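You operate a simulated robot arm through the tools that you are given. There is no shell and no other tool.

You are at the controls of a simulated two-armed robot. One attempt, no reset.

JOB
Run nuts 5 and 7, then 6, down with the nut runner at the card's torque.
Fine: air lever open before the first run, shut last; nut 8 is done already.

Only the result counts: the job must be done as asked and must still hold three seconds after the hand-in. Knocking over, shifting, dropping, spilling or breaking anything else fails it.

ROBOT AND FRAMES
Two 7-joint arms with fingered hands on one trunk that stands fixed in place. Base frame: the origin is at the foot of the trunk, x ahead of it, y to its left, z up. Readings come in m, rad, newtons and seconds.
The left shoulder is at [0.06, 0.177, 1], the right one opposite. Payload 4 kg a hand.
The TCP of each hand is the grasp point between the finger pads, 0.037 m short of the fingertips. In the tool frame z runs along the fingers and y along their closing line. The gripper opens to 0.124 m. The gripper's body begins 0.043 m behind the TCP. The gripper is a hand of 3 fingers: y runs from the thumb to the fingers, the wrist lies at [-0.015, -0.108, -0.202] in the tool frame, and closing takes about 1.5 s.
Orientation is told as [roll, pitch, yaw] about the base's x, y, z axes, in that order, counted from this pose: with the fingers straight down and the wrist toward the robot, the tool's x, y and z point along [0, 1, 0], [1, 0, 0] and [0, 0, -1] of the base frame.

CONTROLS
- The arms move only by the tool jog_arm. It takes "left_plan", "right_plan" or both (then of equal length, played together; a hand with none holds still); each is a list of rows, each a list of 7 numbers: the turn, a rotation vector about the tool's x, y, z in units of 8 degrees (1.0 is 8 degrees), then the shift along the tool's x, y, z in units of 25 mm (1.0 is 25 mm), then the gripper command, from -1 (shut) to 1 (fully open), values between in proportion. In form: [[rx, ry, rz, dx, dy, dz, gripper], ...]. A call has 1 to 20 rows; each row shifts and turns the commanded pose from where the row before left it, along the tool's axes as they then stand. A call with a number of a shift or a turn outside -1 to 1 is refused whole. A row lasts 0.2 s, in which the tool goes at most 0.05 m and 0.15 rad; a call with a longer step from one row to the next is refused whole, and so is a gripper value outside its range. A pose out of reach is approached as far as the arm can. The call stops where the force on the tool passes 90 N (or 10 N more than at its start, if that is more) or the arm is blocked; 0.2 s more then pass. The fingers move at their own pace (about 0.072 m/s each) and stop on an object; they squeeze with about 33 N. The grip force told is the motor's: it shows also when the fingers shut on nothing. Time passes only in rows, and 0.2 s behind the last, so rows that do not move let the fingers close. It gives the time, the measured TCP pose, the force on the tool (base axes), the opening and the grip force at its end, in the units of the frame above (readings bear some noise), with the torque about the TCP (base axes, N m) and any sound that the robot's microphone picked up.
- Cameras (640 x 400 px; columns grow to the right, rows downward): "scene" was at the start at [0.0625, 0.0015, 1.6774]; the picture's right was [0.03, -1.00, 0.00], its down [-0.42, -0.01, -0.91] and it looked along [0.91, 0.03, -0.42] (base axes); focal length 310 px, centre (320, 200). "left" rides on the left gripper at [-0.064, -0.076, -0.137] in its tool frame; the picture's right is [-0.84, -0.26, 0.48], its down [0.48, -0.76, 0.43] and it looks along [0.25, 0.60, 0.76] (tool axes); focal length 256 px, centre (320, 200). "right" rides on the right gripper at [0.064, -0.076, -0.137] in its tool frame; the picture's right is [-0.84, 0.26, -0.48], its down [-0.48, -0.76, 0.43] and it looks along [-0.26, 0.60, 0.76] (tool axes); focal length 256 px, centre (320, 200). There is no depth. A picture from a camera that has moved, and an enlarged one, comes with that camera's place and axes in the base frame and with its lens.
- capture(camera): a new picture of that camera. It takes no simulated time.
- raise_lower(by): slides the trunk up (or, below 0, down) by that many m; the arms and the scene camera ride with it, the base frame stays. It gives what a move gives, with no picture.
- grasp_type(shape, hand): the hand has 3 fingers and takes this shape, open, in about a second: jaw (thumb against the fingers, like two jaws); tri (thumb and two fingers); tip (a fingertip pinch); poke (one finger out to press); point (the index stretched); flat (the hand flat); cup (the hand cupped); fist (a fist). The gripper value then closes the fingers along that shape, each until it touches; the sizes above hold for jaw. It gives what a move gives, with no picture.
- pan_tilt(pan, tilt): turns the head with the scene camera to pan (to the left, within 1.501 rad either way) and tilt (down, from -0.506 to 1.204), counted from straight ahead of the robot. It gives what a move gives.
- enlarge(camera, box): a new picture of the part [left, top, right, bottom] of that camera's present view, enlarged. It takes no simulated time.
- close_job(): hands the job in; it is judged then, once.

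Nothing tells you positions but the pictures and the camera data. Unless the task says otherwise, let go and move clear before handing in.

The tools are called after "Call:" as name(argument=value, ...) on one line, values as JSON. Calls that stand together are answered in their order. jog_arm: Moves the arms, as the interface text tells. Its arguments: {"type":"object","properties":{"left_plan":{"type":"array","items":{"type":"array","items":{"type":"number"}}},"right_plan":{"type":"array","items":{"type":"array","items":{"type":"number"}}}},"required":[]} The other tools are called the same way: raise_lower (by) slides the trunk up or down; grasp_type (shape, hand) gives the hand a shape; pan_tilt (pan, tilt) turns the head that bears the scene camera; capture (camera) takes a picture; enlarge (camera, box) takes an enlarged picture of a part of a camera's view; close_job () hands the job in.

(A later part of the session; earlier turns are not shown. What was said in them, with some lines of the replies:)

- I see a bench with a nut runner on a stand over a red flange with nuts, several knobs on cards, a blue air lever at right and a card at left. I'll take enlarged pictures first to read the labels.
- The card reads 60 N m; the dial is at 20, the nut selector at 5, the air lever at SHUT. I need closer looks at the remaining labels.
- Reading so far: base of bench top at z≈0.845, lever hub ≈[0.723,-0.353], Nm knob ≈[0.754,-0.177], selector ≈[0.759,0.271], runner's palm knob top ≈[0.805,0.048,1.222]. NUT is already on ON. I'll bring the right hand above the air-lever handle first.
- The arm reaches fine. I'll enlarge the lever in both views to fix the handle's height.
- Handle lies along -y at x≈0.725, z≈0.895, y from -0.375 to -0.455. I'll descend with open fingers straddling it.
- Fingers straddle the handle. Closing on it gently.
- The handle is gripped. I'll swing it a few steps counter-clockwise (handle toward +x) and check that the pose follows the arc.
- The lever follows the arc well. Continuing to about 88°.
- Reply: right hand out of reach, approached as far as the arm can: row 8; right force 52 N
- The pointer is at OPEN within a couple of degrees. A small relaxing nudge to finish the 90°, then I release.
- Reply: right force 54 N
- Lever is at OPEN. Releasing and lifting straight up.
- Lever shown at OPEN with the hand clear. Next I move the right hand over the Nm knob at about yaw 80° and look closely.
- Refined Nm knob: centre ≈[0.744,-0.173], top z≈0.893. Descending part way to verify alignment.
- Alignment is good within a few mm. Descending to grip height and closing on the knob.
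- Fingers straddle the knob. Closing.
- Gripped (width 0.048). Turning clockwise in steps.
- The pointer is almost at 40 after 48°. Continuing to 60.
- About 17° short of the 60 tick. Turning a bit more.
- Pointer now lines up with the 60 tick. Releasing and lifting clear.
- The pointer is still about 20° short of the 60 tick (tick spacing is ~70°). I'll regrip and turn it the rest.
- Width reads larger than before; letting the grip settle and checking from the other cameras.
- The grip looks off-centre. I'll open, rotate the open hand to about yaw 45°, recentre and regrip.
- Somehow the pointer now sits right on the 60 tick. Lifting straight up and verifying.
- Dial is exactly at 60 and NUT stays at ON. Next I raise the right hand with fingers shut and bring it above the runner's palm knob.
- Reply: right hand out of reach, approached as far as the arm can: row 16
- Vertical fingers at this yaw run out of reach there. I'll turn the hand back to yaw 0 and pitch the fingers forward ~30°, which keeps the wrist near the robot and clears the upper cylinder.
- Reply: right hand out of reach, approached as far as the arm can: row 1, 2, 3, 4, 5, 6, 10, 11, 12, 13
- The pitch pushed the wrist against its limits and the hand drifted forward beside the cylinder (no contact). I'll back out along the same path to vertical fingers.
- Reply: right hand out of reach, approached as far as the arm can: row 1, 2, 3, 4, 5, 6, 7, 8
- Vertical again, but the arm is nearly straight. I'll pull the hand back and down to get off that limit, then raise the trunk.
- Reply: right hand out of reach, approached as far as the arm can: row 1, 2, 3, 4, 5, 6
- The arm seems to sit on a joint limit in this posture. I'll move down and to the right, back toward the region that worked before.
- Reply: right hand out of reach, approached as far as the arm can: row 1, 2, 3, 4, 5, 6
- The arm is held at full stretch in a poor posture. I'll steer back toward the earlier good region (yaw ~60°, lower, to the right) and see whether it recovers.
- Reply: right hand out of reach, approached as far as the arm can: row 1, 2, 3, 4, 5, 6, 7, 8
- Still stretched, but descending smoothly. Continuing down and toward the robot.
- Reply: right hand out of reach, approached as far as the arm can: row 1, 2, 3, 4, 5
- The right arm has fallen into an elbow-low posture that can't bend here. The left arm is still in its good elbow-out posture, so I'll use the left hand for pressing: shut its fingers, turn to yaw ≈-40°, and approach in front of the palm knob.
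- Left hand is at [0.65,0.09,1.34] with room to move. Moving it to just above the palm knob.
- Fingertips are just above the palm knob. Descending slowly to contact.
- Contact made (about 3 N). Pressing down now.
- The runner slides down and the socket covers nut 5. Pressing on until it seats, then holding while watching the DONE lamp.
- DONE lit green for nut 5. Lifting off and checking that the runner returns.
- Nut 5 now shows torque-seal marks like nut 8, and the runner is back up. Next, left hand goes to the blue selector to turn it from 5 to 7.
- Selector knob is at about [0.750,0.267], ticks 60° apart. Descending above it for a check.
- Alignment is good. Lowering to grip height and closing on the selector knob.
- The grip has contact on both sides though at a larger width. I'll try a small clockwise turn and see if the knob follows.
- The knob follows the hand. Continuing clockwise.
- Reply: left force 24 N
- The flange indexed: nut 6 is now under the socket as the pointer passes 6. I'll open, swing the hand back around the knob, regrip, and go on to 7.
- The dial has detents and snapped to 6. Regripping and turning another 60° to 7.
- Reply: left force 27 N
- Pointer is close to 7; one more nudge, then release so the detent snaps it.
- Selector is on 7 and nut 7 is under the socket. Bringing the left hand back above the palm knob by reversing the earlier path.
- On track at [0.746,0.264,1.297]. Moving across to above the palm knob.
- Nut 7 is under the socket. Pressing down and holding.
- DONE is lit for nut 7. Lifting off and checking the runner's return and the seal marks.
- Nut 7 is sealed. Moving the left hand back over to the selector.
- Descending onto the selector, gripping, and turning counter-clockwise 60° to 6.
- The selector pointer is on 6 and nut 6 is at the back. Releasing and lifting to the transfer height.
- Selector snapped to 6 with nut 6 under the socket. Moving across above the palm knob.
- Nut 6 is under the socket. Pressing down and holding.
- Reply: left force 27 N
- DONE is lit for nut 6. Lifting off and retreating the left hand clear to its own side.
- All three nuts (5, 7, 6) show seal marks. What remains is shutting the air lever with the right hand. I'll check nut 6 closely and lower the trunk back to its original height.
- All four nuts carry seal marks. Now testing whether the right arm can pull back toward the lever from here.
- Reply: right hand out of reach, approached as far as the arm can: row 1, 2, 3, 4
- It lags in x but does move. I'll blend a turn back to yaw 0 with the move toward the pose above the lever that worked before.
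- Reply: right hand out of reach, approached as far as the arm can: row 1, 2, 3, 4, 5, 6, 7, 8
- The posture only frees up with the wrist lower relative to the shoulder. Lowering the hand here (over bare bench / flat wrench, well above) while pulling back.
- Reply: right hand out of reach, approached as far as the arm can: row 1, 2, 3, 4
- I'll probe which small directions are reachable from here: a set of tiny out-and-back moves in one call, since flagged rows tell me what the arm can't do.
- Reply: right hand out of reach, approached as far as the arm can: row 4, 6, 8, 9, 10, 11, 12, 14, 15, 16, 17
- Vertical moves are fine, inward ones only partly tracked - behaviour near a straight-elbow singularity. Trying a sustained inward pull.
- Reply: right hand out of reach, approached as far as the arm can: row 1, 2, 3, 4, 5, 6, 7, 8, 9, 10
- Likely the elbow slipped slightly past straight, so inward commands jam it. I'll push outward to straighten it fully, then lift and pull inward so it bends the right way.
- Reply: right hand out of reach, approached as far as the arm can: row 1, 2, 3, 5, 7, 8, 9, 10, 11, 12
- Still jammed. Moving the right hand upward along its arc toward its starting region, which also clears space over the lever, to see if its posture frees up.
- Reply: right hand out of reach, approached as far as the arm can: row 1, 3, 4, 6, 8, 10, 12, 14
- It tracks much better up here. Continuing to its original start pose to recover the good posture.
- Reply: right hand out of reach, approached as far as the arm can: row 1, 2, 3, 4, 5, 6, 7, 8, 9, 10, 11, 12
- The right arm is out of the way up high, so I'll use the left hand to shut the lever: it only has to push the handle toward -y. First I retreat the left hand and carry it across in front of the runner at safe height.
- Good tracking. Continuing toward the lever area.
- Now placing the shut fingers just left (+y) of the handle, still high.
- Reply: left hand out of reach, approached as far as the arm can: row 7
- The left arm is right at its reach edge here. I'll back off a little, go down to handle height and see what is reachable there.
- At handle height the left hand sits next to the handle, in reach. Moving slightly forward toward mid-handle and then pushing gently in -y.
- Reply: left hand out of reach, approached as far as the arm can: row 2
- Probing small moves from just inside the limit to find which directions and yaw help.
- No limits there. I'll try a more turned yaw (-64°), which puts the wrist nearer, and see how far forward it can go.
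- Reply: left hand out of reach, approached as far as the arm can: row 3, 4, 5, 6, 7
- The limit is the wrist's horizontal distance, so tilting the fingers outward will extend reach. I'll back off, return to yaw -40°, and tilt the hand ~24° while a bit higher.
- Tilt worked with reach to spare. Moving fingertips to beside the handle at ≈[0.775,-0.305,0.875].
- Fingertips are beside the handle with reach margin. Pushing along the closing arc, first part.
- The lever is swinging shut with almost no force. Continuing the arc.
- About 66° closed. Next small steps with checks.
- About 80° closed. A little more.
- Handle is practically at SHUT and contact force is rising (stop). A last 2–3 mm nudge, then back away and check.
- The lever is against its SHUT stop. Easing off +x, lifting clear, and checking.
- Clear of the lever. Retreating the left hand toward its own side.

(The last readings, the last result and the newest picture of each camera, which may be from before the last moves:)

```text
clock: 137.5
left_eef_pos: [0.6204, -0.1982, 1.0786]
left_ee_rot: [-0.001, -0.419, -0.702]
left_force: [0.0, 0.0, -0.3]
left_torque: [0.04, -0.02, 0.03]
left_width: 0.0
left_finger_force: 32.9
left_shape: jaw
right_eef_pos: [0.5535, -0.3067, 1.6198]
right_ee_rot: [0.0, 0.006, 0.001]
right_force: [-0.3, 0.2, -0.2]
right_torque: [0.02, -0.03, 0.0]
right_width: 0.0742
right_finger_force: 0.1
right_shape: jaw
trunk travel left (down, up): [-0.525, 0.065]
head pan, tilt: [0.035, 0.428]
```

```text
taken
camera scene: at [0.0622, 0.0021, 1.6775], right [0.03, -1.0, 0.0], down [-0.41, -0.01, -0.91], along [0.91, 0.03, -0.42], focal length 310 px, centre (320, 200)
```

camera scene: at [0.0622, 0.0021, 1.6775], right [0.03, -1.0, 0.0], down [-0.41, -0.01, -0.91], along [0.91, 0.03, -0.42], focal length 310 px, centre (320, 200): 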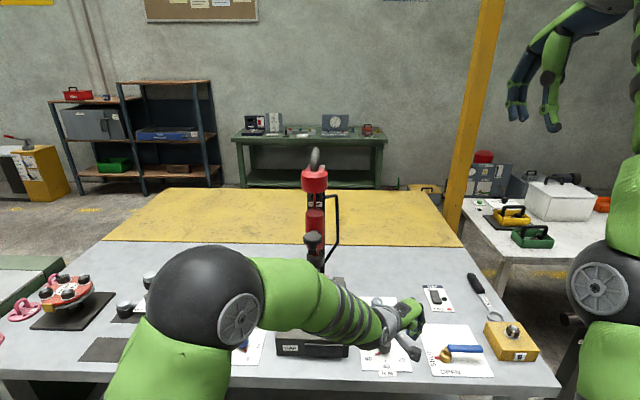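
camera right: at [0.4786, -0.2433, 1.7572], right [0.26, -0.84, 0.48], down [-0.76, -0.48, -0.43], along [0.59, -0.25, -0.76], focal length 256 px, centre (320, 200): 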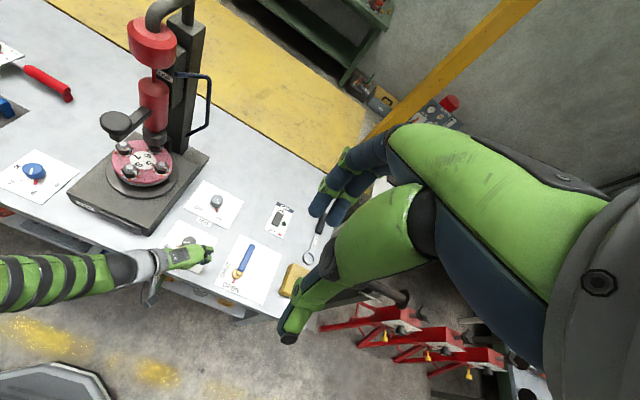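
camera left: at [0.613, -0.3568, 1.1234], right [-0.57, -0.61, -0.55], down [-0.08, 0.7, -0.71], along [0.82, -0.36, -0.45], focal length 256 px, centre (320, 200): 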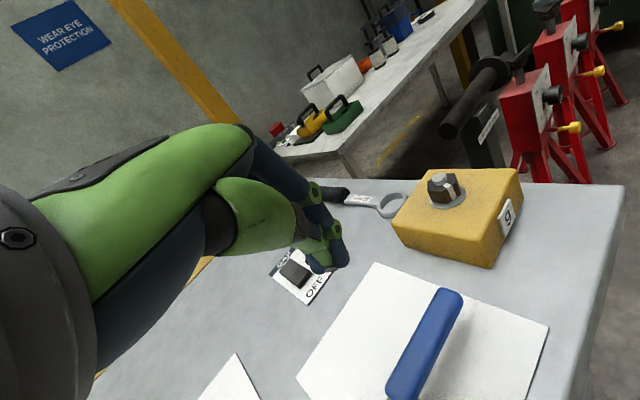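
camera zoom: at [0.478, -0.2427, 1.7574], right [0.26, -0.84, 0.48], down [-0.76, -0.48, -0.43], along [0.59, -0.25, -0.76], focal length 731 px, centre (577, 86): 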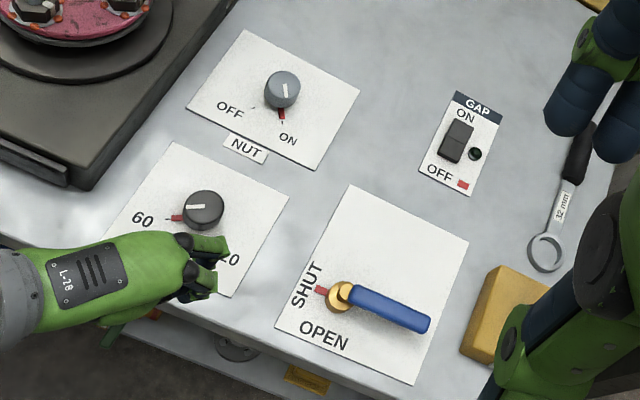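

Lever is confirmed at SHUT. Bringing the left hand upright and back to its own side.

Call:
jog_arm(left_plan=[[0.75, 0, 0, 0, 0, -0.3, -1], [0.75, 0, 0, 0, 0, -0.3, -1], [0.75, 0, 0, 0, 0, -0.3, -1], [0.75, 0, 0, 0, 0, -0.3, -1], [0, 0, 0, 0.715, -0.89, -0.1, -1], [0, 0, 0, 0.715, -0.89, -0.1, -1], [0, 0, 0, 0.715, -0.89, -0.1, -1], [0, 0, 0, 0.715, -0.89, -0.1, -1], [0, 0, 0, 0.715, -0.89, -0.1, -1], [0, 0, 0, 0.715, -0.89, -0.1, -1], [0, 0, 0, 0.8, -0.676, -0.1, -1], [0, 0, 0, 0.8, -0.676, -0.1, -1], [0, 0, 0, 0.8, -0.676, -0.1, -1], [0, 0, 0, 0.8, -0.676, -0.1, -1], [0, 0, 0, 0.8, -0.676, -0.1, -1], [0, 0, 0, 0.8, -0.676, -0.1, -1], [0, 0, 0, 0.8, -0.676, -0.1, -1], [0, 0, 0, 0.8, -0.676, -0.1, 0]])

Call:
capture(camera="scene")

Call:
enlarge(camera="scene", box=[340, 270, 560, 390])

Call:
enlarge(camera="scene", box=[200, 260, 360, 380])

Call:
capture(camera="right")

```text
clock: 141.3
left_eef_pos: [0.5819, 0.1851, 1.142]
left_ee_rot: [-0.001, -0.001, -0.702]
left_force: [-0.2, 0.6, -0.5]
left_torque: [-0.02, -0.01, 0.03]
left_width: 0.0604
left_finger_force: 0.0
left_shape: jaw
right_eef_pos: [0.554, -0.308, 1.6209]
right_ee_rot: [-0.001, 0.004, 0.002]
right_force: [0.4, -0.2, 0.2]
right_torque: [-0.04, 0.04, -0.01]
right_width: 0.0743
right_finger_force: 0.0
right_shape: jaw
trunk travel left (down, up): [-0.525, 0.065]
head pan, tilt: [0.035, 0.428]
```

```text
taken
camera scene: at [0.0624, 0.0021, 1.6775], right [0.03, -1.0, 0.0], down [-0.42, -0.01, -0.91], along [0.91, 0.03, -0.42], focal length 310 px, centre (320, 200)
```

scene: 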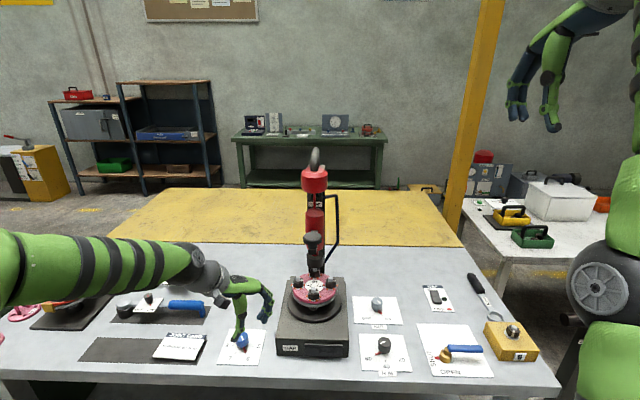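

```text
2.91 times, centred on (450, 330) of scene
camera zoom: at [0.0624, 0.0021, 1.6775], right [0.03, -1.0, 0.0], down [-0.42, -0.01, -0.91], along [0.91, 0.03, -0.42], focal length 901 px, centre (-58, -178)
```

zoom: 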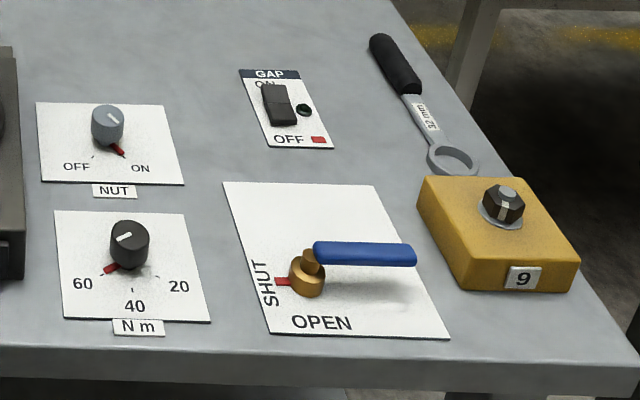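

```text
3.33 times, centred on (280, 320) of scene
camera zoom: at [0.0624, 0.0021, 1.6775], right [0.03, -1.0, 0.0], down [-0.42, -0.01, -0.91], along [0.91, 0.03, -0.42], focal length 1032 px, centre (453, -200)
```

zoom: 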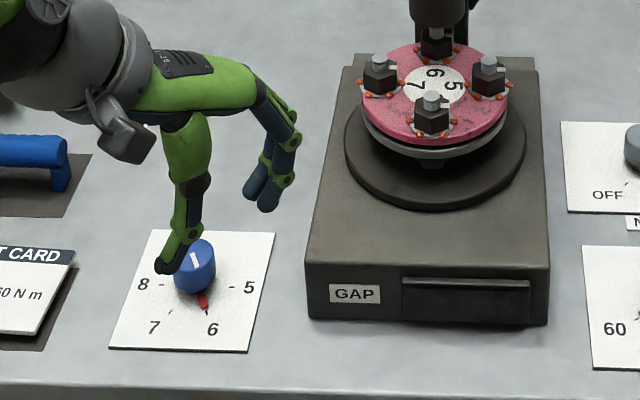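

```text
taken
camera right: at [0.4783, -0.2427, 1.7574], right [0.26, -0.84, 0.48], down [-0.76, -0.48, -0.43], along [0.59, -0.25, -0.76], focal length 256 px, centre (320, 200)
```

right: 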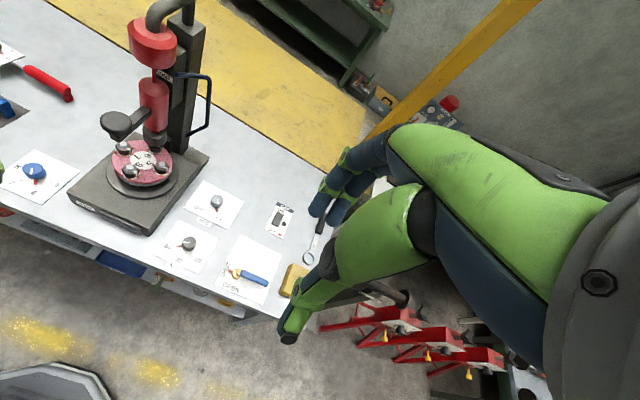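

Nuts 5, 7 and 6 are all marked done, torque dial is at 60, the air lever is at SHUT, and both hands are clear with nothing else moved. Handing in.

Call:
close_job()

```text
The job is handed in.
```

I ran nuts 5 and 7, then 6, down at the card's 60 N m, and the job is handed in. The judge's result hasn't come back.

- **Air lever:** I opened it before the first run and shut it last. It now sits against its SHUT stop.
- **Torque:** I turned the dial from 20 to 60 before the first nut. The NUT knob was already at ON, so I left it.
- **Runs:** The DONE lamp lit on each of the three nuts. Each now has the same orange marks as nut 8, which I did not run.
- **Bench:** In the last pictures nothing else on the bench looks moved. The selector dial is left at 6 and the torque dial at 60.

The right arm jammed in a stretched posture while I was trying to reach the runner. I parked it high and clear, and used the left hand to press the runner, turn the selector and shut the lever.
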